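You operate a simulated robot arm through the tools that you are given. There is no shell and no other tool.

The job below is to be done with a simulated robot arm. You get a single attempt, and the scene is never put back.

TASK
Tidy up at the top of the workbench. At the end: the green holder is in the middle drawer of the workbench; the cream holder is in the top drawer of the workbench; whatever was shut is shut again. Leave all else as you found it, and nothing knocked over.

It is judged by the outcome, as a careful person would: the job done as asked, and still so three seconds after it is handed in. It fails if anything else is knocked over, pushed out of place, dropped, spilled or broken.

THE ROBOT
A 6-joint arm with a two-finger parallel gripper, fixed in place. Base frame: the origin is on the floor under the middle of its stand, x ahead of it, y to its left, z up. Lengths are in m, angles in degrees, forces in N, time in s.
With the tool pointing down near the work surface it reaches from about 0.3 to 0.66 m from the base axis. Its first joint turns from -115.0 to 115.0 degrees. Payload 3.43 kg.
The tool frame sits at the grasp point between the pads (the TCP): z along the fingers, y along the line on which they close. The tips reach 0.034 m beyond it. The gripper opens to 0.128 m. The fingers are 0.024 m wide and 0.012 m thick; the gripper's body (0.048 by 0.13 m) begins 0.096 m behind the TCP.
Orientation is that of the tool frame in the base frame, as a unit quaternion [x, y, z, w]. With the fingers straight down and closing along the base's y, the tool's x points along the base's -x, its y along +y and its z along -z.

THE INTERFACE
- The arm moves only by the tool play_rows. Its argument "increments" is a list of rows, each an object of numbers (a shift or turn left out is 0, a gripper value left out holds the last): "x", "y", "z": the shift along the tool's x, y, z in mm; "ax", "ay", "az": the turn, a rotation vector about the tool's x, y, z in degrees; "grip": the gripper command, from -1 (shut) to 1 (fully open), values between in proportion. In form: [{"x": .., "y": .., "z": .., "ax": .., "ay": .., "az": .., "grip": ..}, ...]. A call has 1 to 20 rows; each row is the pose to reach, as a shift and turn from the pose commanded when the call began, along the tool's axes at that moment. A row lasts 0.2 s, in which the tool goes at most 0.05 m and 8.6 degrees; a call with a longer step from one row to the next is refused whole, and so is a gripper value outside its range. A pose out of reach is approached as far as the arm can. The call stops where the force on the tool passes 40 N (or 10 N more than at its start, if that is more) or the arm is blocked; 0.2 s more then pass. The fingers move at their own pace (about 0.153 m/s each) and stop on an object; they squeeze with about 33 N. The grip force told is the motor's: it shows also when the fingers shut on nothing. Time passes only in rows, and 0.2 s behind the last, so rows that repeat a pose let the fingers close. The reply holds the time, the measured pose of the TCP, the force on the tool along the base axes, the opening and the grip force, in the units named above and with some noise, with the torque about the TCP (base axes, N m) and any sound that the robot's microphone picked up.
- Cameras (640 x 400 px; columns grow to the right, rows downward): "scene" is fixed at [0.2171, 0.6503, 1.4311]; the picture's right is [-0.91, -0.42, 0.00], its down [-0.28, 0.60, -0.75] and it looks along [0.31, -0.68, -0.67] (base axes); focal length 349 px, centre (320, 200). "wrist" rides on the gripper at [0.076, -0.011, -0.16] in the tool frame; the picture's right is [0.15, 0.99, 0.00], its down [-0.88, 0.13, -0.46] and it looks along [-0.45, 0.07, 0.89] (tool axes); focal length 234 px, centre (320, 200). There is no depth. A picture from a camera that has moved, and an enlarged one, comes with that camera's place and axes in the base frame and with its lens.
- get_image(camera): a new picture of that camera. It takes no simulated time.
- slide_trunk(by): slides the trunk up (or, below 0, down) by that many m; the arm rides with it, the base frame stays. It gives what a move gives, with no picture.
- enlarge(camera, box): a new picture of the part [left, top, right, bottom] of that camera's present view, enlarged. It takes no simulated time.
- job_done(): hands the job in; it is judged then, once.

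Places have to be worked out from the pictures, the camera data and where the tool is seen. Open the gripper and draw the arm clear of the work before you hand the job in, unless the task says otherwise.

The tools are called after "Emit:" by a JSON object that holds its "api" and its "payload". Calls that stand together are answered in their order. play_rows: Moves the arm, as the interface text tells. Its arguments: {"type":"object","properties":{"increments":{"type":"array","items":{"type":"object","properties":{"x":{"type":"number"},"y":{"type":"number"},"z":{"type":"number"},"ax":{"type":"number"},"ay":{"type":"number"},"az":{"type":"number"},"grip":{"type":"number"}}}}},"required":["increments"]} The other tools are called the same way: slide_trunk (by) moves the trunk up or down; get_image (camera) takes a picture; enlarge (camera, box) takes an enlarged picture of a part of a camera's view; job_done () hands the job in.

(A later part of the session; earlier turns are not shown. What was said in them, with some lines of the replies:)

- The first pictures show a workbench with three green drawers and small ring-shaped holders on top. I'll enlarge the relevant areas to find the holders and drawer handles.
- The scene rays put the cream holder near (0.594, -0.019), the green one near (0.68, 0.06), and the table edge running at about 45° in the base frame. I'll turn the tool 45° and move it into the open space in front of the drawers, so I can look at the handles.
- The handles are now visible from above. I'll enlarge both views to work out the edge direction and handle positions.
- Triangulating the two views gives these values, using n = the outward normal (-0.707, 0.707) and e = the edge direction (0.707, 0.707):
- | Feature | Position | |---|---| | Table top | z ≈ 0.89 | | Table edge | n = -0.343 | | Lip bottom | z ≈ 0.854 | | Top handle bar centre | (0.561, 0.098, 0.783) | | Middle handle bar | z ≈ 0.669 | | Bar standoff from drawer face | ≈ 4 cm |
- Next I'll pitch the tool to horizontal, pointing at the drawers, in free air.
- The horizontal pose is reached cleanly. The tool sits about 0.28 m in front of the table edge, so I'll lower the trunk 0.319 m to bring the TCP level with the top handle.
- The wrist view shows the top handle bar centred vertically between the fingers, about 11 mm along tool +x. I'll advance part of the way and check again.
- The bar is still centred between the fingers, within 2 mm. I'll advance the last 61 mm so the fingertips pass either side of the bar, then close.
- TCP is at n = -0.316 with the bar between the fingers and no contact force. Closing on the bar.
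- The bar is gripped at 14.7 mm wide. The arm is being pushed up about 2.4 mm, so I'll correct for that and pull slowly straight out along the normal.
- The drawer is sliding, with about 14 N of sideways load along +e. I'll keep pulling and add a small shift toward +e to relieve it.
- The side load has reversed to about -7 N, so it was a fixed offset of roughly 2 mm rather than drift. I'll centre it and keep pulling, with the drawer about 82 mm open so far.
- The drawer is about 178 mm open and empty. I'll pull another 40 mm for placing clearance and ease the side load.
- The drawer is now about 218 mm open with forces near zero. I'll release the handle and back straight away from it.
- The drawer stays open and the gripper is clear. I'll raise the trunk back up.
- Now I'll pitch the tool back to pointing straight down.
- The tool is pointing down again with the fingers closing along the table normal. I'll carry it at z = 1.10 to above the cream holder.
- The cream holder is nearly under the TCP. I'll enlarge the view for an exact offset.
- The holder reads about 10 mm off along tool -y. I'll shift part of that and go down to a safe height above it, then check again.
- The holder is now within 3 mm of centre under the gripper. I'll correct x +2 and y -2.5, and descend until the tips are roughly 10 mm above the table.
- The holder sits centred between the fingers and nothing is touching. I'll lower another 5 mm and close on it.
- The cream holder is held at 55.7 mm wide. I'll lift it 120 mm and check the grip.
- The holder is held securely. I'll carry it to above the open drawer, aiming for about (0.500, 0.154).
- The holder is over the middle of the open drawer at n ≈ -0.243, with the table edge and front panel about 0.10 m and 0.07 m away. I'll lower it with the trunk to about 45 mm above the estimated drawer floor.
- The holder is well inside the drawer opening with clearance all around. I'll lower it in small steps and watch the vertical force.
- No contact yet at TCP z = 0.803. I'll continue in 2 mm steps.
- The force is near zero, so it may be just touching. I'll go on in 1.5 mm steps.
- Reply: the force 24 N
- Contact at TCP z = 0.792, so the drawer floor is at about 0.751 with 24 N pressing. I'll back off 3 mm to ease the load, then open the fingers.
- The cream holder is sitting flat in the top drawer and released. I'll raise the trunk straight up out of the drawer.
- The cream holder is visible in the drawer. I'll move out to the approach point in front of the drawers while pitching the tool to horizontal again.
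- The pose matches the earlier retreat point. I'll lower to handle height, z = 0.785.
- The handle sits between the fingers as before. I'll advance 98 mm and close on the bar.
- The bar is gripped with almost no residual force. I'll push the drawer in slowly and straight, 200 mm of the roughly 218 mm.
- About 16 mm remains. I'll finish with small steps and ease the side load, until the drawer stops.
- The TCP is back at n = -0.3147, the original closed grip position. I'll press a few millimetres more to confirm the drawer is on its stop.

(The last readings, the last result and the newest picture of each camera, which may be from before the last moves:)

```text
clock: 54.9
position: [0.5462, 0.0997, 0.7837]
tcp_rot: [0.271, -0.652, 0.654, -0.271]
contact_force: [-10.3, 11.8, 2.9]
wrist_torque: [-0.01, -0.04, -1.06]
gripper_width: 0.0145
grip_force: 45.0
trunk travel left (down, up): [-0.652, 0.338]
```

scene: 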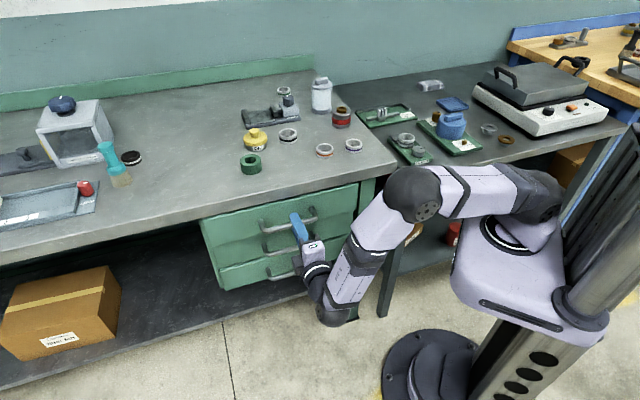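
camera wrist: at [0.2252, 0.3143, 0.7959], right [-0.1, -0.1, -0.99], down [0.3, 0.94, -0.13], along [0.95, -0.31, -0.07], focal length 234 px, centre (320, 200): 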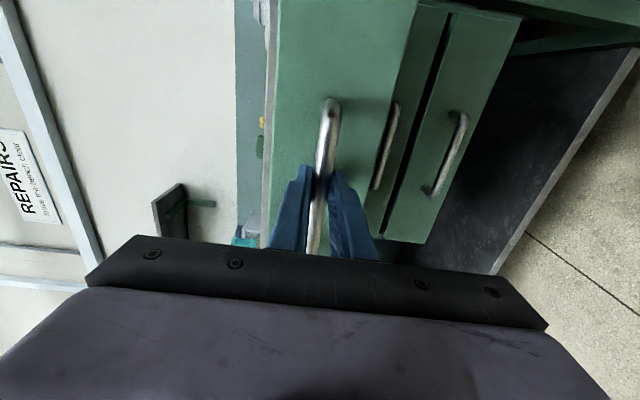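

The push-back is about 16 N along the normal, so the drawer is fully shut. I'll relax, release and retreat 110 mm.

Emit:
{"api": "play_rows", "payload": {"increments": [{"z": -2.5}, {"z": -2.5, "grip": 0.0}, {"z": -2.5, "grip": 0.0}, {"z": -2.5, "grip": 0.0}, {"z": -35}, {"z": -70}, {"z": -110}]}}

Emit:
{"api": "slide_trunk", "payload": {"by": -0.115}}

Emit:
{"api": "get_image", "payload": {"camera": "wrist"}}

Emit:
{"api": "get_image", "payload": {"camera": "scene"}}

```text
clock: 56.5
position: [0.4685, 0.1778, 0.7867]
tcp_rot: [-0.27, 0.654, -0.653, 0.27]
contact_force: [-0.6, 0.3, 0.0]
wrist_torque: [0.0, -0.01, 0.03]
gripper_width: 0.064
grip_force: 0.1
trunk travel left (down, up): [-0.652, 0.338]
```

```text
clock: 57.9
position: [0.4693, 0.1776, 0.6708]
tcp_rot: [0.271, -0.653, 0.653, -0.27]
contact_force: [-0.9, 0.8, 0.2]
wrist_torque: [0.04, -0.01, 0.02]
gripper_width: 0.0639
grip_force: 0.1
trunk travel left (down, up): [-0.537, 0.453]
```

```text
taken
camera wrist: at [0.3026, 0.2383, 0.6826], right [-0.1, -0.1, -0.99], down [0.3, 0.94, -0.13], along [0.95, -0.31, -0.07], focal length 234 px, centre (320, 200)
```

wrist: 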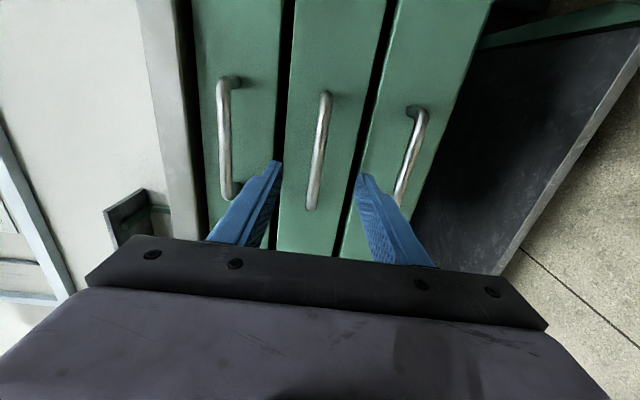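

```text
taken
```

scene: 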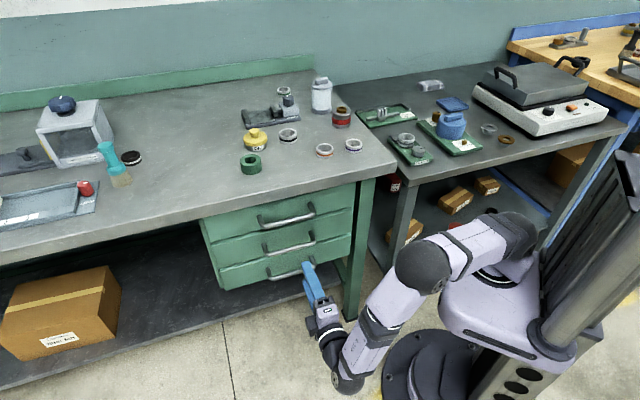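

The top drawer is fully shut. The middle handle bar is about 4 mm above TCP level, so I'll raise slightly, advance 109 mm and close on it.

Emit:
{"api": "play_rows", "payload": {"increments": [{"y": -4, "z": 30}, {"y": -4, "z": 60}, {"y": -4, "z": 90}, {"y": -4, "z": 109}, {"y": -4, "z": 109}, {"y": -4, "z": 109, "grip": -1}, {"y": -4, "z": 109, "grip": -1}, {"y": -4, "z": 109, "grip": -1}]}}

Emit:
{"api": "get_image", "payload": {"camera": "wrist"}}

```text
clock: 59.7
position: [0.5478, 0.1002, 0.6723]
tcp_rot: [-0.272, 0.655, -0.652, 0.269]
contact_force: [-3.6, -1.1, -17.2]
wrist_torque: [0.38, -0.15, 0.8]
gripper_width: 0.0149
grip_force: 45.1
trunk travel left (down, up): [-0.537, 0.453]
```

```text
taken
camera wrist: at [0.3807, 0.1614, 0.6851], right [-0.11, -0.1, -0.99], down [0.3, 0.94, -0.13], along [0.95, -0.31, -0.07], focal length 234 px, centre (320, 200)
```

wrist: 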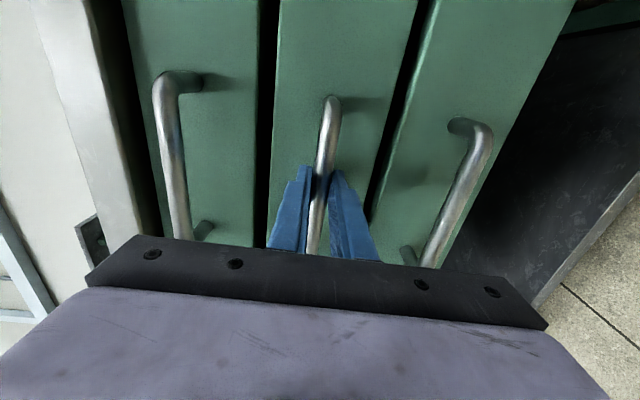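

Gripped at 14.9 mm, with the bar about 2.5 mm below the commanded height. I'll relieve that and start pulling.

Emit:
{"api": "play_rows", "payload": {"increments": [{"y": 2.4, "z": 0}, {"y": 2.4, "z": -8}, {"y": 2.4, "z": -18}, {"y": 2.4, "z": -28}, {"y": 2.4, "z": -40}]}}

```text
clock: 60.9
position: [0.5188, 0.1291, 0.6718]
tcp_rot: [-0.27, 0.654, -0.653, 0.271]
contact_force: [1.5, 3.6, -7.3]
wrist_torque: [0.03, 0.05, -1.21]
gripper_width: 0.0146
grip_force: 45.0
trunk travel left (down, up): [-0.537, 0.453]
```

The middle drawer is sliding, 41 mm so far. I'll continue pulling.

Emit:
{"api": "play_rows", "payload": {"increments": [{"y": 1, "z": -12}, {"y": 1, "z": -24}, {"y": 1, "z": -36}, {"y": 1, "z": -48}, {"y": 1, "z": -60}, {"y": 1, "z": -72}, {"y": 1, "z": -84}, {"y": 1, "z": -96}, {"y": 1, "z": -108}]}}

```text
clock: 62.9
position: [0.4402, 0.2084, 0.6723]
tcp_rot: [0.27, -0.652, 0.653, -0.274]
contact_force: [10.7, 12.0, 14.9]
wrist_torque: [-0.3, 0.01, -0.93]
gripper_width: 0.0147
grip_force: 45.0
trunk travel left (down, up): [-0.537, 0.453]
```

D is about 153 mm, with some side and vertical load. I'll compensate 2 mm in each and pull about 88 mm more.

Emit:
{"api": "play_rows", "payload": {"increments": [{"x": -2, "y": -1.8, "z": -8}, {"x": -2, "y": -1.8, "z": -20}, {"x": -2, "y": -1.8, "z": -32}, {"x": -2, "y": -1.8, "z": -44}, {"x": -2, "y": -1.8, "z": -56}, {"x": -2, "y": -1.8, "z": -68}, {"x": -2, "y": -1.8, "z": -80}, {"x": -2, "y": -1.8, "z": -88}]}}

Emit:
{"api": "get_image", "payload": {"camera": "scene"}}

```text
clock: 64.7
position: [0.3794, 0.2683, 0.6719]
tcp_rot: [-0.272, 0.654, -0.652, 0.27]
contact_force: [-4.5, -4.9, -10.0]
wrist_torque: [0.38, -0.16, -0.4]
gripper_width: 0.0149
grip_force: 45.3
trunk travel left (down, up): [-0.537, 0.453]
```

```text
taken
```

scene: 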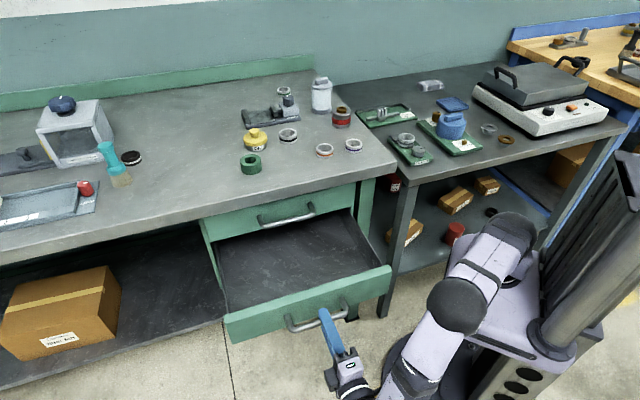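

The middle drawer is about 238 mm open. I'll relieve the residual load, release, and back away.

Emit:
{"api": "play_rows", "payload": {"increments": [{"x": 1, "y": 1.4}, {"x": 1, "y": 1.4, "grip": 0.0}, {"x": 1, "y": 1.4, "grip": 0.0}, {"x": 1, "y": 1.4, "grip": 0.0}, {"x": 1, "y": 1.4, "z": -30}, {"x": 1, "y": 1.4, "z": -60}, {"x": 1, "y": 1.4, "z": -90}]}}

Emit:
{"api": "slide_trunk", "payload": {"by": 0.43}}

Emit:
{"api": "get_image", "payload": {"camera": "scene"}}

```text
clock: 66.3
position: [0.3147, 0.3325, 0.6724]
tcp_rot: [-0.271, 0.653, -0.653, 0.271]
contact_force: [-0.1, -0.2, 0.0]
wrist_torque: [0.03, -0.01, 0.01]
gripper_width: 0.064
grip_force: 0.1
trunk travel left (down, up): [-0.537, 0.453]
```

```text
refused: 0.43 is not a number from -0.4 to 0.4
```

```text
taken
```

scene: 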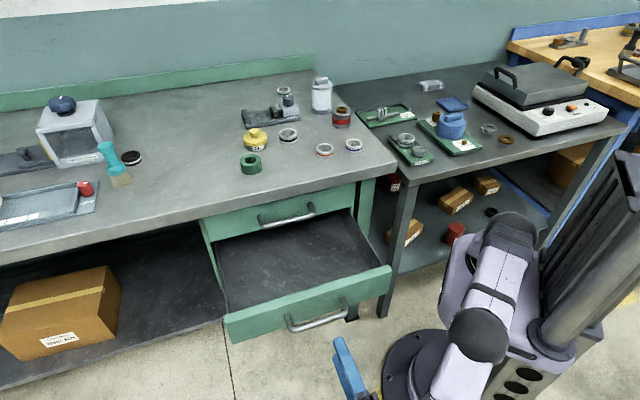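

The gripper is clear. That slide was over the 0.4 m limit, so I'll raise by 0.40 instead.

Emit:
{"api": "slide_trunk", "payload": {"by": 0.4}}

```text
clock: 70.2
position: [0.3151, 0.3316, 1.0721]
tcp_rot: [-0.271, 0.654, -0.653, 0.271]
contact_force: [-0.2, -0.7, 1.0]
wrist_torque: [0.01, 0.01, 0.0]
gripper_width: 0.064
grip_force: 0.0
trunk travel left (down, up): [-0.937, 0.053]
```

Trunk is up. I'll pitch the tool back to pointing down in free air.

Emit:
{"api": "play_rows", "payload": {"increments": [{"ax": -7.5, "grip": 0.4}, {"ax": -15}, {"ax": -22.5}, {"ax": -30}, {"ax": -37.5}, {"ax": -45}, {"ax": -52.5}, {"ax": -60}, {"ax": -67.5}, {"ax": -75}, {"ax": -82.5}, {"ax": -90}]}}

```text
clock: 72.8
position: [0.3164, 0.3321, 1.0727]
tcp_rot: [-0.383, 0.924, 0.001, 0.0]
contact_force: [0.3, -0.2, -0.6]
wrist_torque: [0.01, 0.0, -0.01]
gripper_width: 0.0896
grip_force: 0.1
trunk travel left (down, up): [-0.937, 0.053]
```

Now I'll move toward the green holder while turning the tool 90° about vertical, so the fingers close along the table edge and the camera faces away from the table.

Emit:
{"api": "play_rows", "payload": {"increments": [{"x": -5.6, "y": -30, "az": 7.5}, {"x": -11.2, "y": -60, "az": 15}, {"x": -16.8, "y": -90, "az": 22.5}, {"x": -22.4, "y": -120, "az": 30}, {"x": -28, "y": -150, "az": 37.5}, {"x": -33.5, "y": -180, "az": 45}, {"x": -39, "y": -210, "az": 52.5}, {"x": -45, "y": -240, "az": 60}, {"x": -50, "y": -270, "az": 67.5}, {"x": -56, "y": -300, "az": 75}, {"x": -61, "y": -331, "az": 82.5}, {"x": -67, "y": -361, "az": 90}, {"x": -67, "y": -361, "az": 90}]}}

Emit:
{"api": "get_image", "payload": {"camera": "wrist"}}

Emit:
{"api": "get_image", "payload": {"camera": "scene"}}

```text
clock: 75.5
position: [0.6146, 0.1237, 1.0743]
tcp_rot: [0.383, 0.924, -0.001, 0.0]
contact_force: [0.8, 0.2, 0.7]
wrist_torque: [0.0, 0.0, 0.0]
gripper_width: 0.0895
grip_force: 0.0
trunk travel left (down, up): [-0.937, 0.053]
```

```text
taken
camera wrist: at [0.5538, 0.1706, 1.2336], right [0.6, 0.8, 0.0], down [0.71, -0.53, 0.46], along [0.37, -0.27, -0.89], focal length 234 px, centre (320, 200)
```

wrist: 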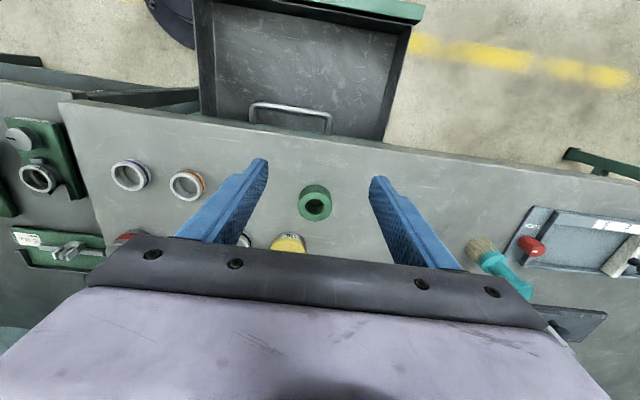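

```text
taken
```

scene: 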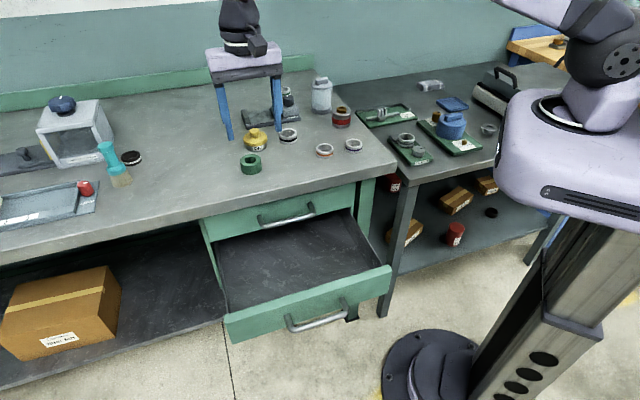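

The green holder is visible between the fingers' projections. I'll enlarge to measure its offset.

Emit:
{"api": "enlarge", "payload": {"camera": "wrist", "box": [240, 150, 400, 250]}}

```text
4.00 times, centred on (320, 200) of wrist
camera zoom: at [0.5538, 0.1706, 1.2336], right [0.6, 0.8, 0.0], down [0.71, -0.53, 0.46], along [0.37, -0.27, -0.89], focal length 937 px, centre (320, 200)
```

zoom: 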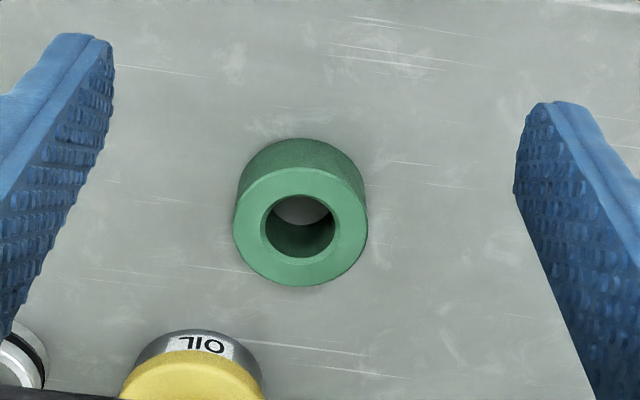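

The green holder's top centre works out at n ≈ -0.443, e ≈ 0.529, or about (0.687, 0.061). I'll tilt the tool 22° so the wrist leans back toward the robot for reach, and move above it at z = 1.07.

Emit:
{"api": "play_rows", "payload": {"increments": [{"x": -20, "y": 2, "ay": -5.5}, {"x": -40, "y": 4, "ay": -11}, {"x": -60, "y": 5, "ay": -16.5}, {"x": -80, "y": 6, "ay": -22}, {"x": -96, "y": 7, "ay": -22}, {"x": -96, "y": 7, "ay": -22}]}}

Emit:
{"api": "get_image", "payload": {"camera": "wrist"}}

Emit:
{"api": "get_image", "payload": {"camera": "scene"}}

```text
clock: 77.0
position: [0.6886, 0.0585, 1.0719]
tcp_rot: [0.376, 0.907, -0.073, 0.177]
contact_force: [0.0, -0.9, -0.6]
wrist_torque: [0.01, 0.03, 0.03]
gripper_width: 0.0897
grip_force: 0.0
trunk travel left (down, up): [-0.937, 0.053]
```

```text
taken
camera wrist: at [0.5885, 0.1441, 1.1916], right [0.6, 0.8, -0.05], down [0.55, -0.36, 0.75], along [0.58, -0.48, -0.66], focal length 234 px, centre (320, 200)
```

wrist: 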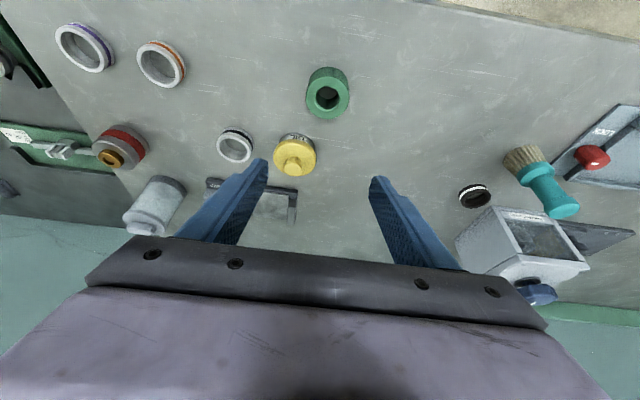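

```text
taken
```

scene: 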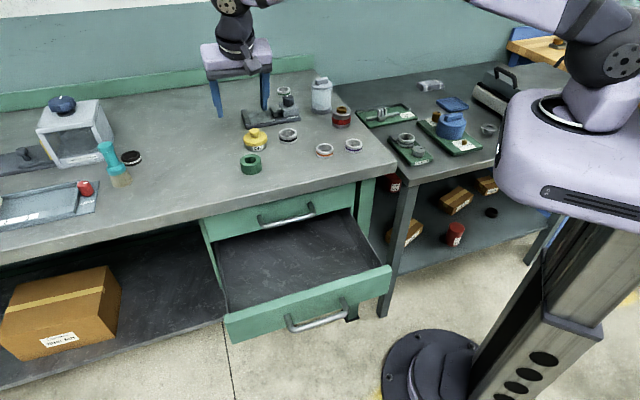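

The tilted pose is reachable, and the camera puts the green holder at n = -0.443, e = 0.528, almost exactly under the TCP. I'll descend vertically to z ≈ 0.985 with a small outward offset for the tilt.

Emit:
{"api": "play_rows", "payload": {"increments": [{"x": 11, "z": 19}, {"x": 22, "z": 38}, {"x": 33, "z": 57}, {"x": 44, "z": 76}, {"x": 44, "z": 76}]}}

Emit:
{"api": "get_image", "payload": {"camera": "wrist"}}

Emit:
{"api": "enlarge", "payload": {"camera": "scene", "box": [180, 70, 340, 170]}}

```text
clock: 78.2
position: [0.6824, 0.0715, 0.9877]
tcp_rot: [0.375, 0.907, -0.074, 0.177]
contact_force: [0.7, 0.2, 0.6]
wrist_torque: [-0.02, 0.01, -0.03]
gripper_width: 0.0897
grip_force: 0.1
trunk travel left (down, up): [-0.937, 0.053]
```

```text
taken
camera wrist: at [0.5826, 0.1554, 1.1074], right [0.6, 0.8, -0.05], down [0.55, -0.36, 0.75], along [0.58, -0.48, -0.66], focal length 234 px, centre (320, 200)
```

wrist: 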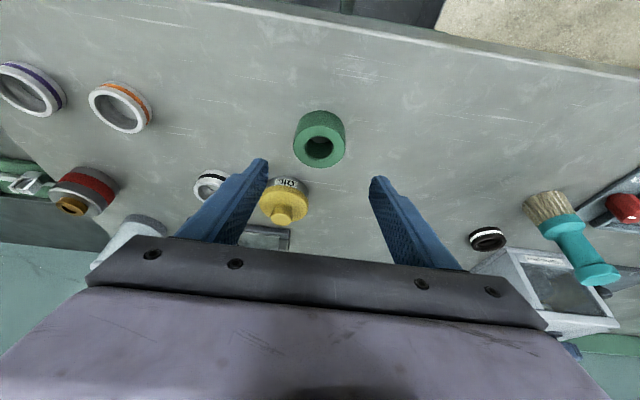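

```text
4.00 times, centred on (260, 120) of scene
camera zoom: at [0.2171, 0.6503, 1.4311], right [-0.91, -0.42, 0.0], down [-0.28, 0.6, -0.75], along [0.31, -0.68, -0.67], focal length 1395 px, centre (560, 520)
```

zoom: 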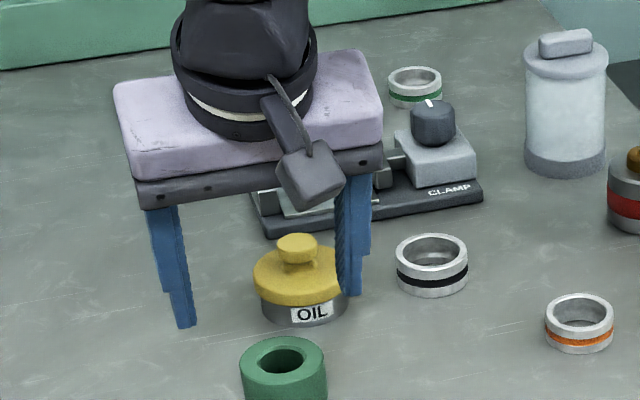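

The green holder is centred to within about 3 mm. I'll correct y -2.5 mm and descend vertically to TCP z ≈ 0.933.

Emit:
{"api": "play_rows", "payload": {"increments": [{"x": 5, "y": -2.5, "z": 12.5}, {"x": 10, "y": -2.5, "z": 25}, {"x": 15, "y": -2.5, "z": 37}, {"x": 18, "y": -2.5, "z": 45}, {"x": 20.5, "y": -2.5, "z": 50.5}, {"x": 20.5, "y": -2.5, "z": 50.5}]}}

Emit:
{"api": "get_image", "payload": {"camera": "wrist"}}

Emit:
{"api": "enlarge", "payload": {"camera": "scene", "box": [200, 110, 320, 185]}}

```text
clock: 79.5
position: [0.6794, 0.0666, 0.9307]
tcp_rot: [0.376, 0.907, -0.074, 0.176]
contact_force: [-0.2, 0.1, 0.3]
wrist_torque: [0.02, -0.03, -0.02]
gripper_width: 0.0898
grip_force: 0.0
trunk travel left (down, up): [-0.937, 0.053]
```

```text
taken
camera wrist: at [0.58, 0.1518, 1.0518], right [0.6, 0.8, -0.05], down [0.55, -0.36, 0.75], along [0.58, -0.48, -0.66], focal length 234 px, centre (320, 200)
```

wrist: 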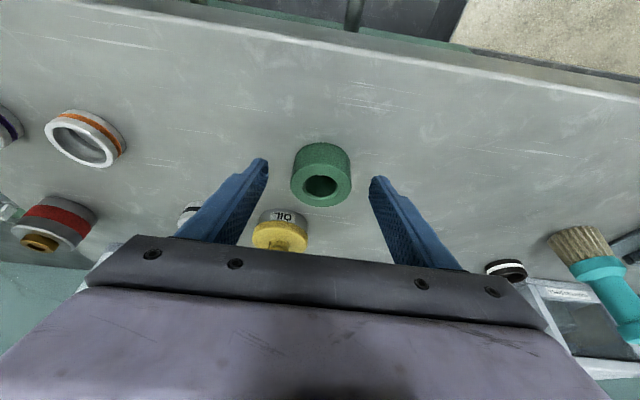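

```text
5.33 times, centred on (260, 148) of scene
camera zoom: at [0.2171, 0.6503, 1.4311], right [-0.91, -0.42, 0.0], down [-0.28, 0.6, -0.75], along [0.31, -0.68, -0.67], focal length 1860 px, centre (640, 480)
```

zoom: 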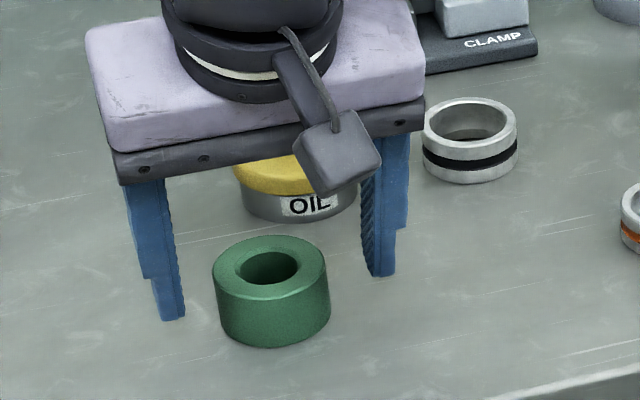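

The fingers straddle the holder symmetrically but sit about 5–6 mm inward of its centre. I'll shift outward 6 mm at the same height and close.

Emit:
{"api": "play_rows", "payload": {"increments": [{"x": 3, "z": -1.1}, {"x": 5.6, "z": -2.2}, {"x": 5.6, "z": -2.2}, {"x": 5.6, "z": -2.2, "grip": -1}, {"x": 5.6, "z": -2.2, "grip": -1}, {"x": 5.6, "z": -2.2, "grip": -1}, {"x": 5.6, "z": -2.2, "grip": -1}]}}

Emit:
{"api": "get_image", "payload": {"camera": "wrist"}}

Emit:
{"api": "enlarge", "payload": {"camera": "scene", "box": [200, 110, 320, 185]}}

```text
clock: 81.2
position: [0.6763, 0.0729, 0.9317]
tcp_rot: [0.376, 0.907, -0.073, 0.176]
contact_force: [-0.1, -0.3, 0.9]
wrist_torque: [0.01, 0.04, -0.05]
gripper_width: 0.0524
grip_force: 32.8
trunk travel left (down, up): [-0.937, 0.053]
```

```text
taken
camera wrist: at [0.5756, 0.1567, 1.0512], right [0.6, 0.8, -0.05], down [0.55, -0.36, 0.75], along [0.58, -0.48, -0.66], focal length 234 px, centre (320, 200)
```

wrist: 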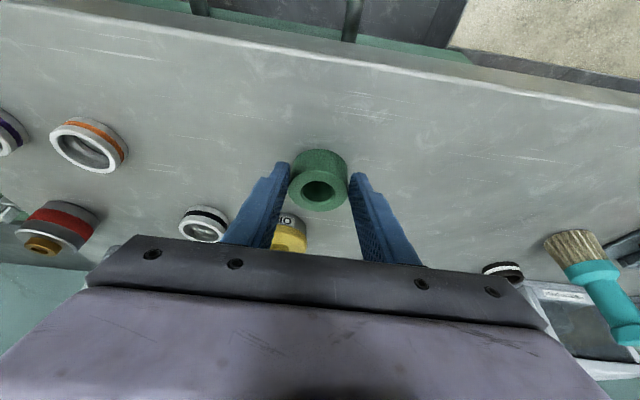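

```text
5.33 times, centred on (260, 148) of scene
camera zoom: at [0.2171, 0.6503, 1.4311], right [-0.91, -0.42, 0.0], down [-0.28, 0.6, -0.75], along [0.31, -0.68, -0.67], focal length 1860 px, centre (640, 480)
```

zoom: 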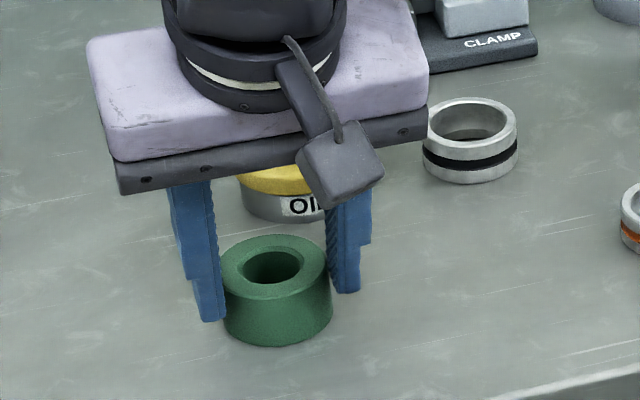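

The green holder is gripped at 52.4 mm, matching its diameter. I'll lift it vertically in steps.

Emit:
{"api": "play_rows", "payload": {"increments": [{"x": -3.7, "z": -9.3}, {"x": -9, "z": -23}, {"x": -17, "z": -42}, {"x": -26, "z": -65}, {"x": -37.5, "z": -92.7}, {"x": -45, "z": -111}, {"x": -45, "z": -111}]}}

Emit:
{"api": "get_image", "payload": {"camera": "wrist"}}

Emit:
{"api": "get_image", "payload": {"camera": "scene"}}

```text
clock: 82.8
position: [0.6776, 0.0717, 1.0538]
tcp_rot: [0.375, 0.907, -0.073, 0.176]
contact_force: [-1.2, 0.1, -1.1]
wrist_torque: [-0.01, 0.05, -0.02]
gripper_width: 0.0527
grip_force: 32.4
trunk travel left (down, up): [-0.937, 0.053]
```

```text
taken
camera wrist: at [0.5767, 0.1564, 1.1729], right [0.6, 0.8, -0.06], down [0.55, -0.36, 0.75], along [0.58, -0.48, -0.66], focal length 234 px, centre (320, 200)
```

wrist: 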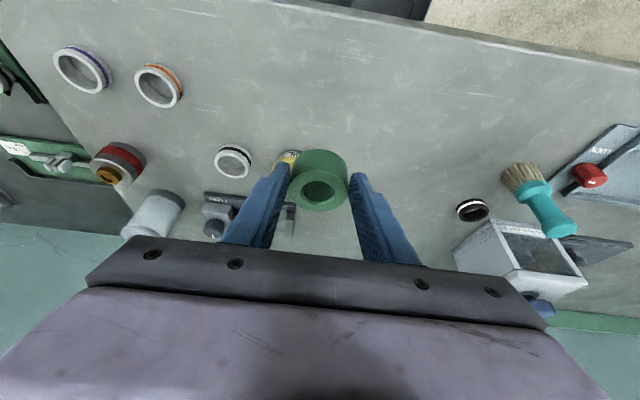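

```text
taken
```

scene: 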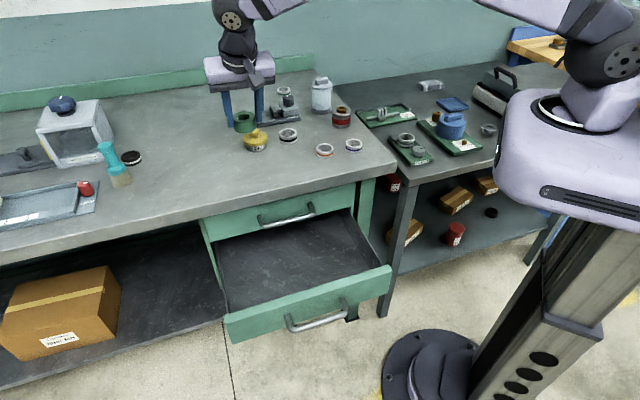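

The green holder is held upright relative to the world. I'll move it horizontally at z ≈ 1.05 to above the open middle drawer.

Emit:
{"api": "play_rows", "payload": {"increments": [{"x": 23.6, "y": -8, "z": -9.5}, {"x": 47.1, "y": -16, "z": -19}, {"x": 70.7, "y": -24, "z": -28.6}, {"x": 94.3, "y": -32.5, "z": -38.1}, {"x": 117.9, "y": -41, "z": -47.6}, {"x": 141.4, "y": -49, "z": -57.1}, {"x": 165, "y": -57, "z": -66.7}, {"x": 188.6, "y": -65, "z": -76.2}, {"x": 188.6, "y": -65, "z": -76.2}]}}

Emit:
{"api": "get_image", "payload": {"camera": "wrist"}}

Emit:
{"api": "get_image", "payload": {"camera": "scene"}}

```text
clock: 84.8
position: [0.4834, 0.1671, 1.0492]
tcp_rot: [0.376, 0.907, -0.073, 0.177]
contact_force: [0.4, 0.4, -0.1]
wrist_torque: [0.02, 0.03, -0.03]
gripper_width: 0.0524
grip_force: 33.3
trunk travel left (down, up): [-0.937, 0.053]
```

```text
taken
camera wrist: at [0.3835, 0.252, 1.1709], right [0.6, 0.8, -0.05], down [0.55, -0.36, 0.75], along [0.58, -0.48, -0.66], focal length 234 px, centre (320, 200)
```

wrist: 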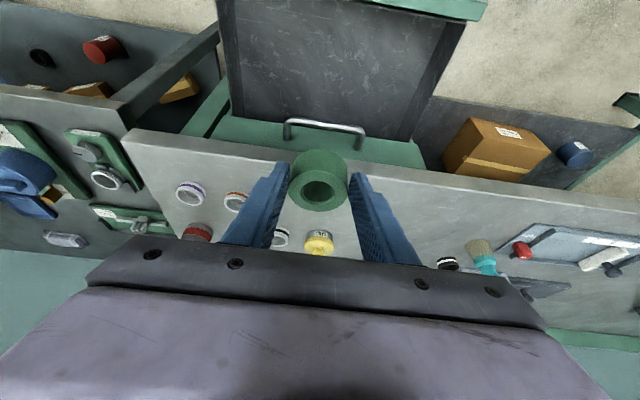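

```text
taken
```

scene: 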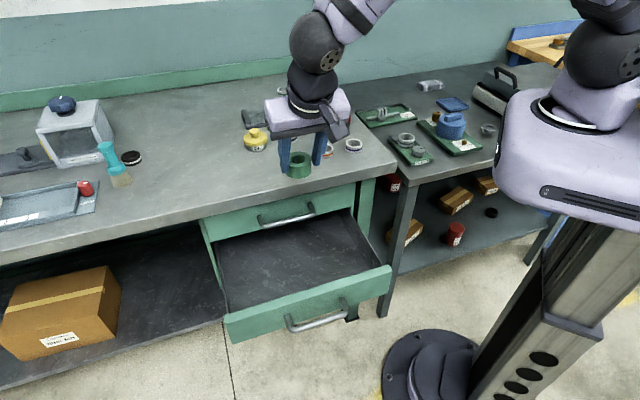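

The holder is above the middle of the drawer gap at n = -0.224, e = 0.46. I'll lower the trunk in two stages and check clearance in between.

Emit:
{"api": "slide_trunk", "payload": {"by": -0.22}}

Emit:
{"api": "get_image", "payload": {"camera": "wrist"}}

Emit:
{"api": "get_image", "payload": {"camera": "scene"}}

```text
clock: 87.1
position: [0.4841, 0.1671, 0.8308]
tcp_rot: [0.375, 0.907, -0.073, 0.176]
contact_force: [-0.8, 0.4, -1.0]
wrist_torque: [0.0, 0.04, 0.03]
gripper_width: 0.0528
grip_force: 33.2
trunk travel left (down, up): [-0.717, 0.273]
```

```text
taken
camera wrist: at [0.3834, 0.252, 0.9512], right [0.6, 0.8, -0.05], down [0.55, -0.36, 0.75], along [0.58, -0.48, -0.66], focal length 234 px, centre (320, 200)
```

wrist: 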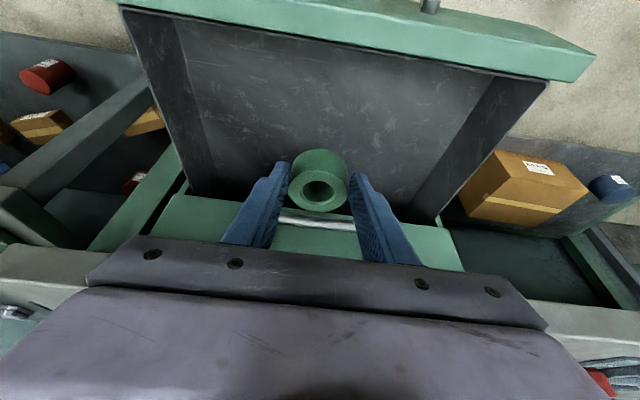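

```text
taken
```

scene: 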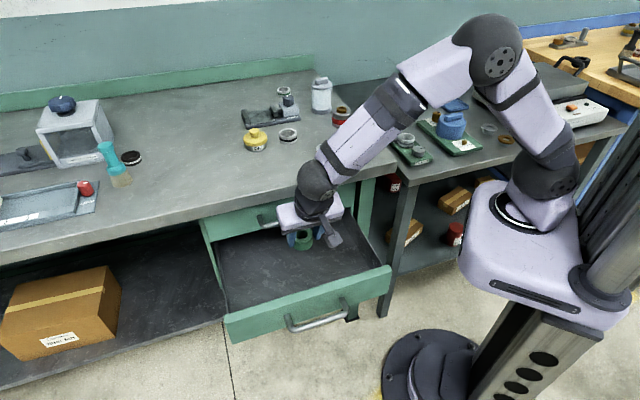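

There is good clearance to the closed top drawer's handle and the front panel. I'll lower another 0.11 m.

Emit:
{"api": "slide_trunk", "payload": {"by": -0.11}}

Emit:
{"api": "get_image", "payload": {"camera": "wrist"}}

Emit:
{"api": "get_image", "payload": {"camera": "scene"}}

```text
clock: 88.5
position: [0.4841, 0.1685, 0.7217]
tcp_rot: [0.376, 0.907, -0.074, 0.176]
contact_force: [0.1, 0.0, -0.8]
wrist_torque: [0.01, 0.03, -0.01]
gripper_width: 0.0529
grip_force: 32.7
trunk travel left (down, up): [-0.607, 0.383]
```

```text
taken
camera wrist: at [0.3834, 0.252, 0.8412], right [0.6, 0.8, -0.05], down [0.55, -0.36, 0.75], along [0.58, -0.48, -0.66], focal length 234 px, centre (320, 200)
```

wrist: 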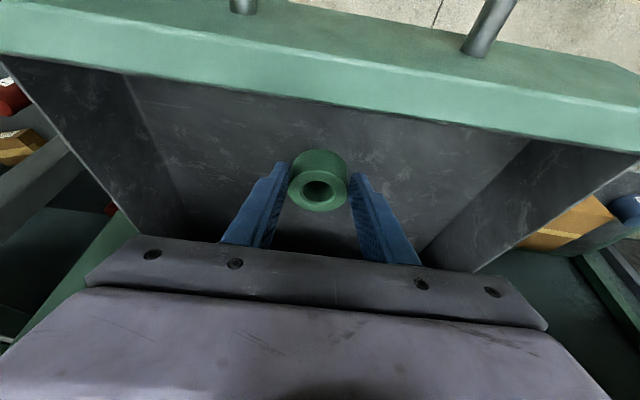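

```text
taken
```

scene: 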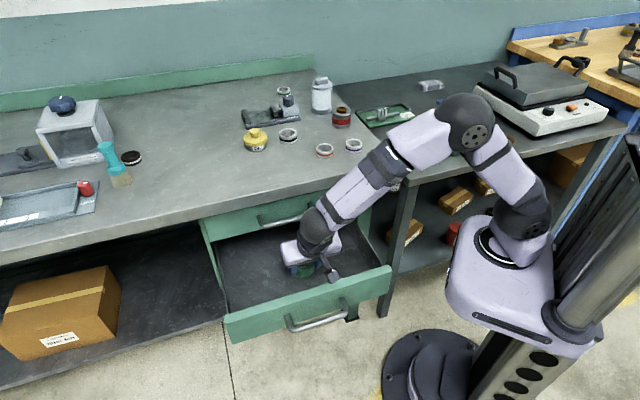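

No contact so far. I'll lower vertically by 28 mm and then feel for the drawer floor, expected at TCP ≈ 0.682.

Emit:
{"api": "play_rows", "payload": {"increments": [{"x": 3.7, "z": 9.3}, {"x": 7.5, "z": 18.5}, {"x": 10.5, "z": 26}, {"x": 10.5, "z": 26}]}}

```text
clock: 89.5
position: [0.4833, 0.168, 0.6923]
tcp_rot: [0.376, 0.907, -0.073, 0.176]
contact_force: [-0.1, -0.2, -1.3]
wrist_torque: [0.0, 0.01, 0.02]
gripper_width: 0.0527
grip_force: 33.7
trunk travel left (down, up): [-0.607, 0.383]
```

Still free at TCP z = 0.692. I'll go on in about 2 mm steps.

Emit:
{"api": "play_rows", "payload": {"increments": [{"x": 0.75, "z": 1.85}, {"x": 1.5, "z": 3.7}, {"x": 2.25, "z": 5.55}, {"x": 2.6, "z": 6.5}, {"x": 2.6, "z": 6.5}]}}

```text
clock: 90.7
position: [0.4837, 0.168, 0.6877]
tcp_rot: [0.376, 0.907, -0.073, 0.176]
contact_force: [0.1, 0.8, -0.9]
wrist_torque: [0.03, 0.01, 0.0]
gripper_width: 0.0527
grip_force: 32.6
trunk travel left (down, up): [-0.607, 0.383]
```

No contact yet. I'll take a few more fine steps.

Emit:
{"api": "play_rows", "payload": {"increments": [{"x": 0.6, "z": 1.4}, {"x": 1.1, "z": 2.8}, {"x": 1.5, "z": 3.7}, {"x": 1.5, "z": 3.7}]}}

```text
clock: 91.7
position: [0.4836, 0.168, 0.6827]
tcp_rot: [0.375, 0.907, -0.072, 0.176]
contact_force: [0.0, 0.4, -0.7]
wrist_torque: [0.01, 0.0, -0.02]
gripper_width: 0.0527
grip_force: 32.5
trunk travel left (down, up): [-0.607, 0.383]
```

Emit:
{"api": "play_rows", "payload": {"increments": [{"x": 0.6, "z": 1.4}, {"x": 1.1, "z": 2.8}, {"x": 1.5, "z": 3.7}, {"x": 1.5, "z": 3.7}]}}

Emit:
{"api": "get_image", "payload": {"camera": "wrist"}}

```text
clock: 92.7
position: [0.485, 0.1664, 0.6805]
tcp_rot: [0.376, 0.907, -0.072, 0.177]
contact_force: [-3.6, -2.3, 14.2]
wrist_torque: [-0.49, 0.15, -0.11]
gripper_width: 0.0526
grip_force: 33.3
trunk travel left (down, up): [-0.607, 0.383]
```

```text
taken
camera wrist: at [0.3827, 0.2521, 0.7998], right [0.6, 0.8, -0.05], down [0.55, -0.36, 0.75], along [0.58, -0.48, -0.66], focal length 234 px, centre (320, 200)
```

wrist: 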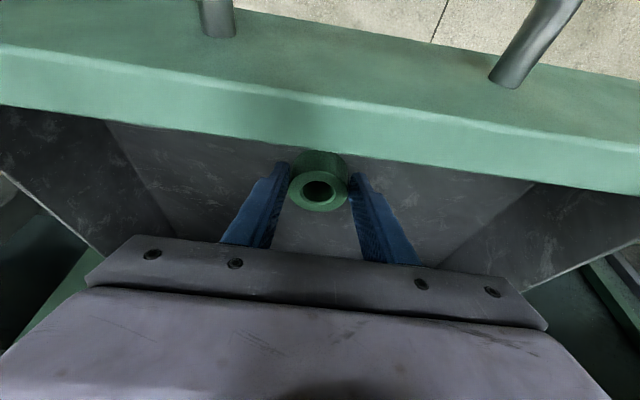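

The holder has touched the drawer floor at TCP z ≈ 0.681 with 14 N. I'll relax 1.5 mm upward and open the fingers.

Emit:
{"api": "play_rows", "payload": {"increments": [{"x": -0.6, "z": -1.5}, {"x": -0.6, "z": -1.5}, {"x": -0.6, "z": -1.5, "grip": 0.2}, {"x": -0.6, "z": -1.5, "grip": 0.2}, {"x": -0.6, "z": -1.5, "grip": 0.2}]}}

Emit:
{"api": "get_image", "payload": {"camera": "wrist"}}

```text
clock: 93.9
position: [0.4838, 0.1684, 0.6808]
tcp_rot: [0.376, 0.907, -0.073, 0.176]
contact_force: [0.8, -0.4, 0.5]
wrist_torque: [-0.02, -0.03, 0.02]
gripper_width: 0.077
grip_force: 0.0
trunk travel left (down, up): [-0.607, 0.383]
```

```text
taken
camera wrist: at [0.3834, 0.2529, 0.8002], right [0.6, 0.8, -0.05], down [0.55, -0.36, 0.75], along [0.58, -0.48, -0.66], focal length 234 px, centre (320, 200)
```

wrist: 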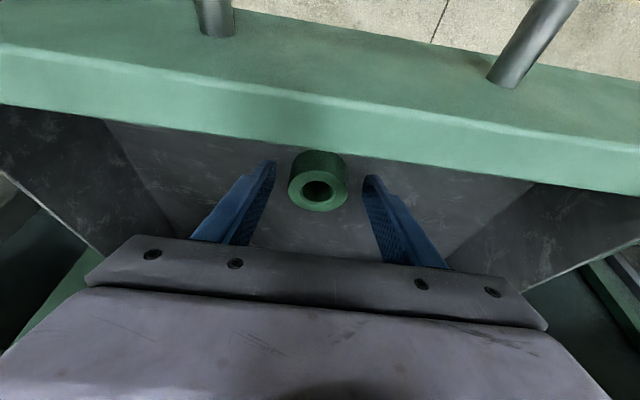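

The green holder stands free in the middle drawer, with both fingers clear of it. I'll raise the trunk straight up.

Emit:
{"api": "slide_trunk", "payload": {"by": 0.38}}

Emit:
{"api": "get_image", "payload": {"camera": "scene"}}

```text
clock: 97.6
position: [0.4835, 0.1676, 1.0603]
tcp_rot: [0.375, 0.907, -0.073, 0.176]
contact_force: [-0.4, 0.9, -0.2]
wrist_torque: [-0.01, 0.04, -0.01]
gripper_width: 0.0766
grip_force: 0.0
trunk travel left (down, up): [-0.987, 0.003]
```

```text
taken
```

scene: 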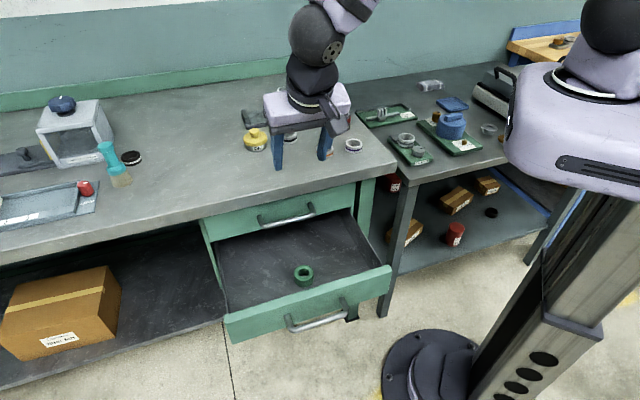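

The green holder is standing in the middle drawer. Next I'll remove the tilt in place.

Emit:
{"api": "play_rows", "payload": {"increments": [{"ay": 5.5, "grip": 0.0}, {"ay": 11}, {"ay": 16.5}, {"ay": 22}, {"ay": 22}]}}

```text
clock: 98.8
position: [0.483, 0.1682, 1.0617]
tcp_rot: [0.382, 0.924, 0.0, 0.0]
contact_force: [1.0, -0.4, -0.2]
wrist_torque: [-0.03, -0.01, 0.04]
gripper_width: 0.0641
grip_force: 0.1
trunk travel left (down, up): [-0.987, 0.003]
```

The tool is straight down again. I'll move outward in front of the drawers while turning the tool back by 90°.

Emit:
{"api": "play_rows", "payload": {"increments": [{"x": 19.6, "y": -0.2, "az": -7.5}, {"x": 39.2, "y": -0.4, "az": -15}, {"x": 58.8, "y": -0.6, "az": -22.5}, {"x": 78.3, "y": -0.8, "az": -30}, {"x": 97.9, "y": -1, "az": -37.5}, {"x": 117.5, "y": -1.2, "az": -45}, {"x": 137, "y": -1.4, "az": -52.5}, {"x": 156.7, "y": -1.6, "az": -60}, {"x": 176.3, "y": -1.8, "az": -67.5}, {"x": 195.8, "y": -2, "az": -75}, {"x": 215.4, "y": -2, "az": -82.5}, {"x": 235, "y": -2, "az": -90}, {"x": 235, "y": -2, "az": -90}]}}

Emit:
{"api": "play_rows", "payload": {"increments": [{"ax": 7.5}, {"ax": 15}, {"ax": 22.5}, {"ax": 30}, {"ax": 37.5}, {"ax": 45}, {"ax": 52.5}, {"ax": 60}, {"ax": 67.5}, {"ax": 75}, {"ax": 82.5}, {"ax": 90}, {"ax": 90}]}}

```text
clock: 101.6
position: [0.3166, 0.3316, 1.0611]
tcp_rot: [-0.384, 0.923, -0.001, 0.0]
contact_force: [-0.1, 0.1, -0.1]
wrist_torque: [0.0, 0.02, 0.03]
gripper_width: 0.0639
grip_force: 0.1
trunk travel left (down, up): [-0.987, 0.003]
```

```text
clock: 104.4
position: [0.3164, 0.3333, 1.0613]
tcp_rot: [0.27, -0.652, 0.654, -0.272]
contact_force: [-0.3, -0.5, -0.2]
wrist_torque: [0.0, -0.01, -0.01]
gripper_width: 0.0641
grip_force: 0.1
trunk travel left (down, up): [-0.987, 0.003]
```

Position and orientation match the earlier retreat pose. I'll lower to the middle handle height, z ≈ 0.672.

Emit:
{"api": "slide_trunk", "payload": {"by": -0.389}}

Emit:
{"api": "get_image", "payload": {"camera": "wrist"}}

Emit:
{"api": "get_image", "payload": {"camera": "scene"}}

```text
clock: 108.1
position: [0.3153, 0.3336, 0.6713]
tcp_rot: [-0.27, 0.653, -0.653, 0.271]
contact_force: [0.5, -0.3, 0.0]
wrist_torque: [-0.01, -0.04, 0.01]
gripper_width: 0.064
grip_force: 0.0
trunk travel left (down, up): [-0.598, 0.392]
```

```text
taken
camera wrist: at [0.1487, 0.3933, 0.6829], right [-0.1, -0.1, -0.99], down [0.3, 0.94, -0.13], along [0.95, -0.31, -0.07], focal length 234 px, centre (320, 200)
```

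wrist: 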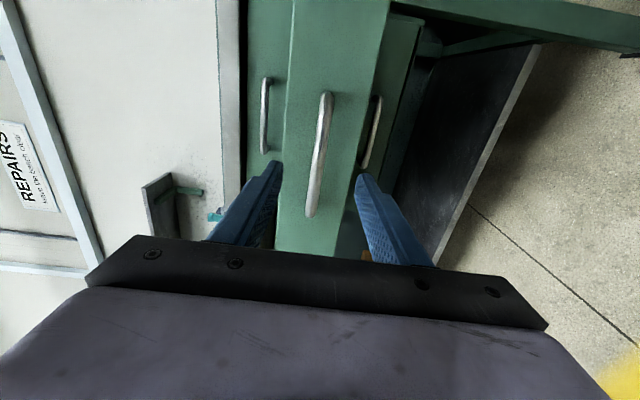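

```text
taken
```

scene: 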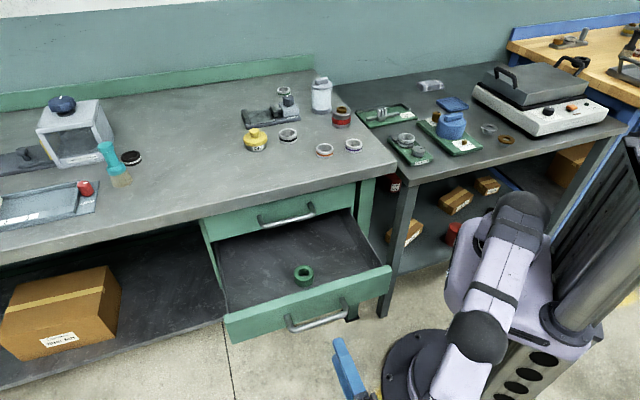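

The middle handle bar is between the fingers at the right height. I'll advance 91 mm and close on it.

Emit:
{"api": "play_rows", "payload": {"increments": [{"z": 30}, {"z": 60}, {"z": 82}, {"z": 91}, {"z": 91}, {"z": 91, "grip": -1}, {"z": 91, "grip": -1}, {"z": 91, "grip": -1}]}}

Emit:
{"api": "get_image", "payload": {"camera": "wrist"}}

```text
clock: 109.9
position: [0.3818, 0.2689, 0.6731]
tcp_rot: [0.271, -0.653, 0.654, -0.27]
contact_force: [2.0, -1.6, 1.6]
wrist_torque: [-0.04, 0.01, 0.05]
gripper_width: 0.0148
grip_force: 45.3
trunk travel left (down, up): [-0.598, 0.392]
```

```text
taken
camera wrist: at [0.2138, 0.329, 0.6839], right [-0.1, -0.1, -0.99], down [0.3, 0.94, -0.13], along [0.95, -0.31, -0.07], focal length 234 px, centre (320, 200)
```

wrist: 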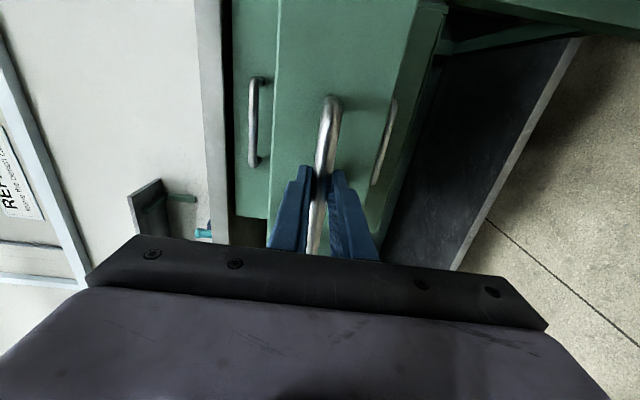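

Gripped with negligible load. I'll push the drawer in slowly and straight, about 216 mm of the 238 mm.

Emit:
{"api": "play_rows", "payload": {"increments": [{"z": 6}, {"z": 17}, {"z": 29}, {"z": 41}, {"z": 53}, {"z": 65}, {"z": 77}, {"z": 89}, {"z": 101}, {"z": 113}, {"z": 125}, {"z": 137}, {"z": 149}, {"z": 161}, {"z": 173}, {"z": 185}, {"z": 196}, {"z": 206}, {"z": 216}]}}

Emit:
{"api": "get_image", "payload": {"camera": "scene"}}

```text
clock: 113.9
position: [0.5335, 0.1152, 0.6728]
tcp_rot: [0.269, -0.653, 0.654, -0.271]
contact_force: [3.0, -0.1, 12.2]
wrist_torque: [-0.16, -0.06, -0.37]
gripper_width: 0.0147
grip_force: 45.2
trunk travel left (down, up): [-0.598, 0.392]
```

```text
taken
```

scene: 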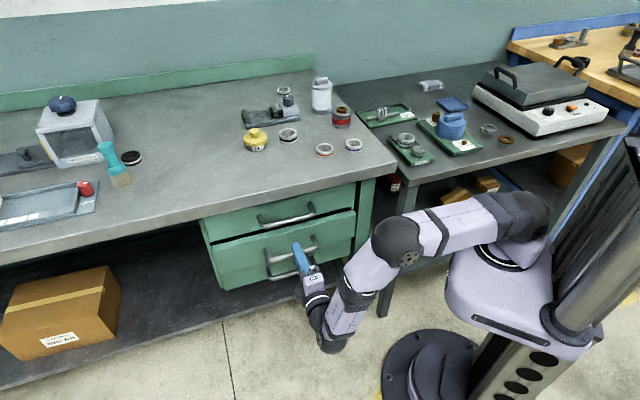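

About 21 mm remains. I'll finish with small steps until it stops.

Emit:
{"api": "play_rows", "payload": {"increments": [{"y": -1.2, "z": 5}, {"y": -1.2, "z": 10}, {"y": -1.2, "z": 14}, {"y": -1.2, "z": 18}, {"y": -1.2, "z": 20}, {"y": -1.2, "z": 22}]}}

```text
clock: 115.3
position: [0.5477, 0.1012, 0.6731]
tcp_rot: [-0.271, 0.653, -0.653, 0.27]
contact_force: [-2.1, 3.5, -0.4]
wrist_torque: [0.09, -0.02, 0.88]
gripper_width: 0.0147
grip_force: 45.1
trunk travel left (down, up): [-0.598, 0.392]
```

The TCP is at n ≈ -0.316, the original closed position, and some back-force is starting. I'll press a few millimetres more to confirm it is seated.

Emit:
{"api": "play_rows", "payload": {"increments": [{"z": 1.5}, {"z": 3}, {"z": 4}]}}

```text
clock: 116.1
position: [0.5474, 0.0998, 0.6722]
tcp_rot: [0.271, -0.652, 0.654, -0.27]
contact_force: [-27.8, 23.1, -7.3]
wrist_torque: [0.18, -0.06, 0.01]
gripper_width: 0.0151
grip_force: 44.8
trunk travel left (down, up): [-0.598, 0.392]
```

A firm stop at about 36 N means the drawer is fully shut. I'll relax the push, release and back away.

Emit:
{"api": "play_rows", "payload": {"increments": [{"z": -2.5}, {"z": -4.5}, {"z": -4.5, "grip": 0.0}, {"z": -4.5, "grip": 0.0}, {"z": -4.5, "grip": 0.0}, {"z": -40}, {"z": -80}, {"z": -120}, {"z": -160}, {"z": -200}]}}

Emit:
{"api": "get_image", "payload": {"camera": "wrist"}}

Emit:
{"api": "get_image", "payload": {"camera": "scene"}}

```text
clock: 118.3
position: [0.4072, 0.2387, 0.6723]
tcp_rot: [0.27, -0.653, 0.653, -0.271]
contact_force: [-0.2, -0.1, 0.8]
wrist_torque: [-0.01, 0.0, 0.01]
gripper_width: 0.064
grip_force: 0.1
trunk travel left (down, up): [-0.598, 0.392]
```

```text
taken
camera wrist: at [0.241, 0.2992, 0.6827], right [-0.1, -0.1, -0.99], down [0.3, 0.94, -0.13], along [0.95, -0.31, -0.07], focal length 234 px, centre (320, 200)
```

wrist: 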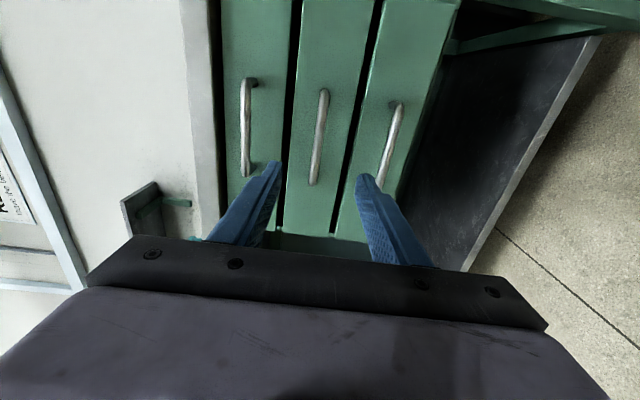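

```text
taken
```

scene: 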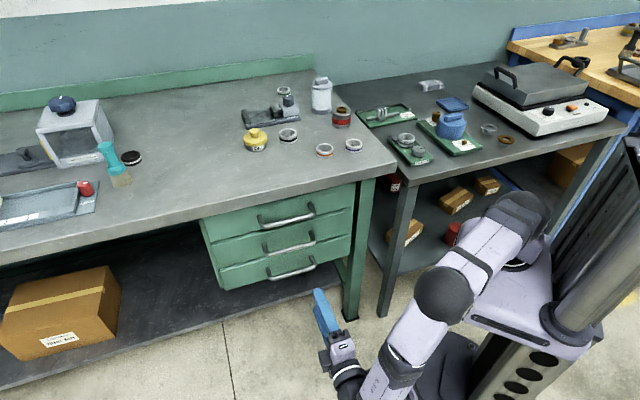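

All three drawers look shut and everything else on the benches looks unmoved. I'll check the drawer fronts close up, then open the gripper fully and back further away.

Emit:
{"api": "play_rows", "payload": {"increments": [{"z": -30, "grip": 1}, {"z": -60, "grip": 1}, {"z": -90, "grip": 1}, {"z": -90, "grip": 1}]}}

Emit:
{"api": "enlarge", "payload": {"camera": "scene", "box": [190, 170, 390, 295]}}

Emit:
{"api": "enlarge", "payload": {"camera": "scene", "box": [220, 70, 400, 182]}}

```text
clock: 119.3
position: [0.3452, 0.3002, 0.6747]
tcp_rot: [0.27, -0.654, 0.654, -0.269]
contact_force: [-0.2, -0.4, -1.2]
wrist_torque: [0.01, 0.04, 0.01]
gripper_width: 0.1279
grip_force: 0.0
trunk travel left (down, up): [-0.598, 0.392]
```

```text
3.20 times, centred on (290, 232) of scene
camera zoom: at [0.2171, 0.6503, 1.4311], right [-0.91, -0.42, 0.0], down [-0.28, 0.6, -0.75], along [0.31, -0.68, -0.67], focal length 1116 px, centre (416, 96)
```

zoom: 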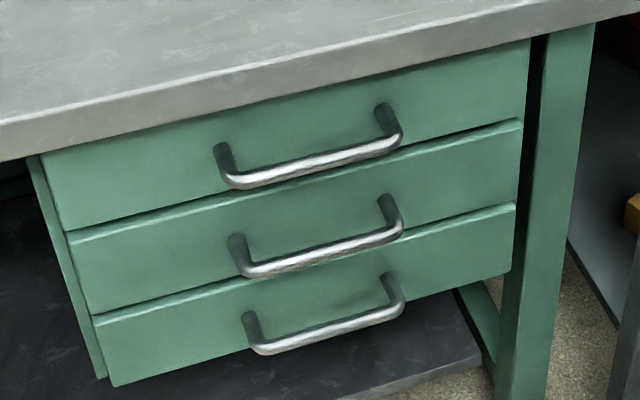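

```text
3.56 times, centred on (310, 126) of scene
camera zoom: at [0.2171, 0.6503, 1.4311], right [-0.91, -0.42, 0.0], down [-0.28, 0.6, -0.75], along [0.31, -0.68, -0.67], focal length 1240 px, centre (356, 463)
```

zoom: 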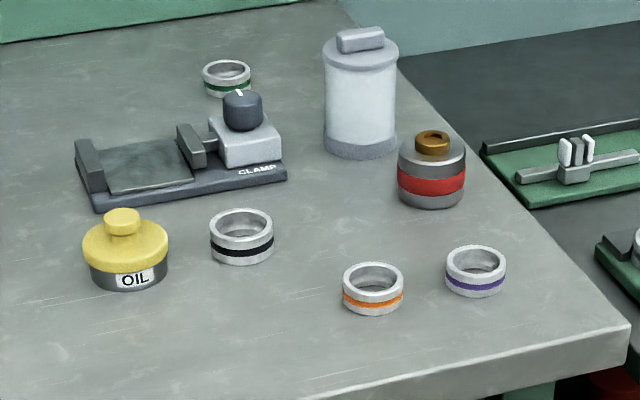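

The drawer fronts match the first picture exactly, and every other item on the bench is where it was. The gripper is open and about 0.3 m clear, so I'm handing the job in.

Emit:
{"api": "job_done", "payload": {}}

```text
The job is handed in.
```

The tidy-up is done and handed in; I haven't seen a verdict on it yet.

- **Cream holder:** it is in the top drawer, and that drawer is fully shut again.
- **Green holder:** it is in the middle drawer, also fully shut again.
- **Everything else:** the last close-up pictures show the drawer fronts and the items around where the holders stood exactly as at the start. Nothing was knocked over or moved.
- **Arm:** the gripper is fully open and the arm is clear of the bench.
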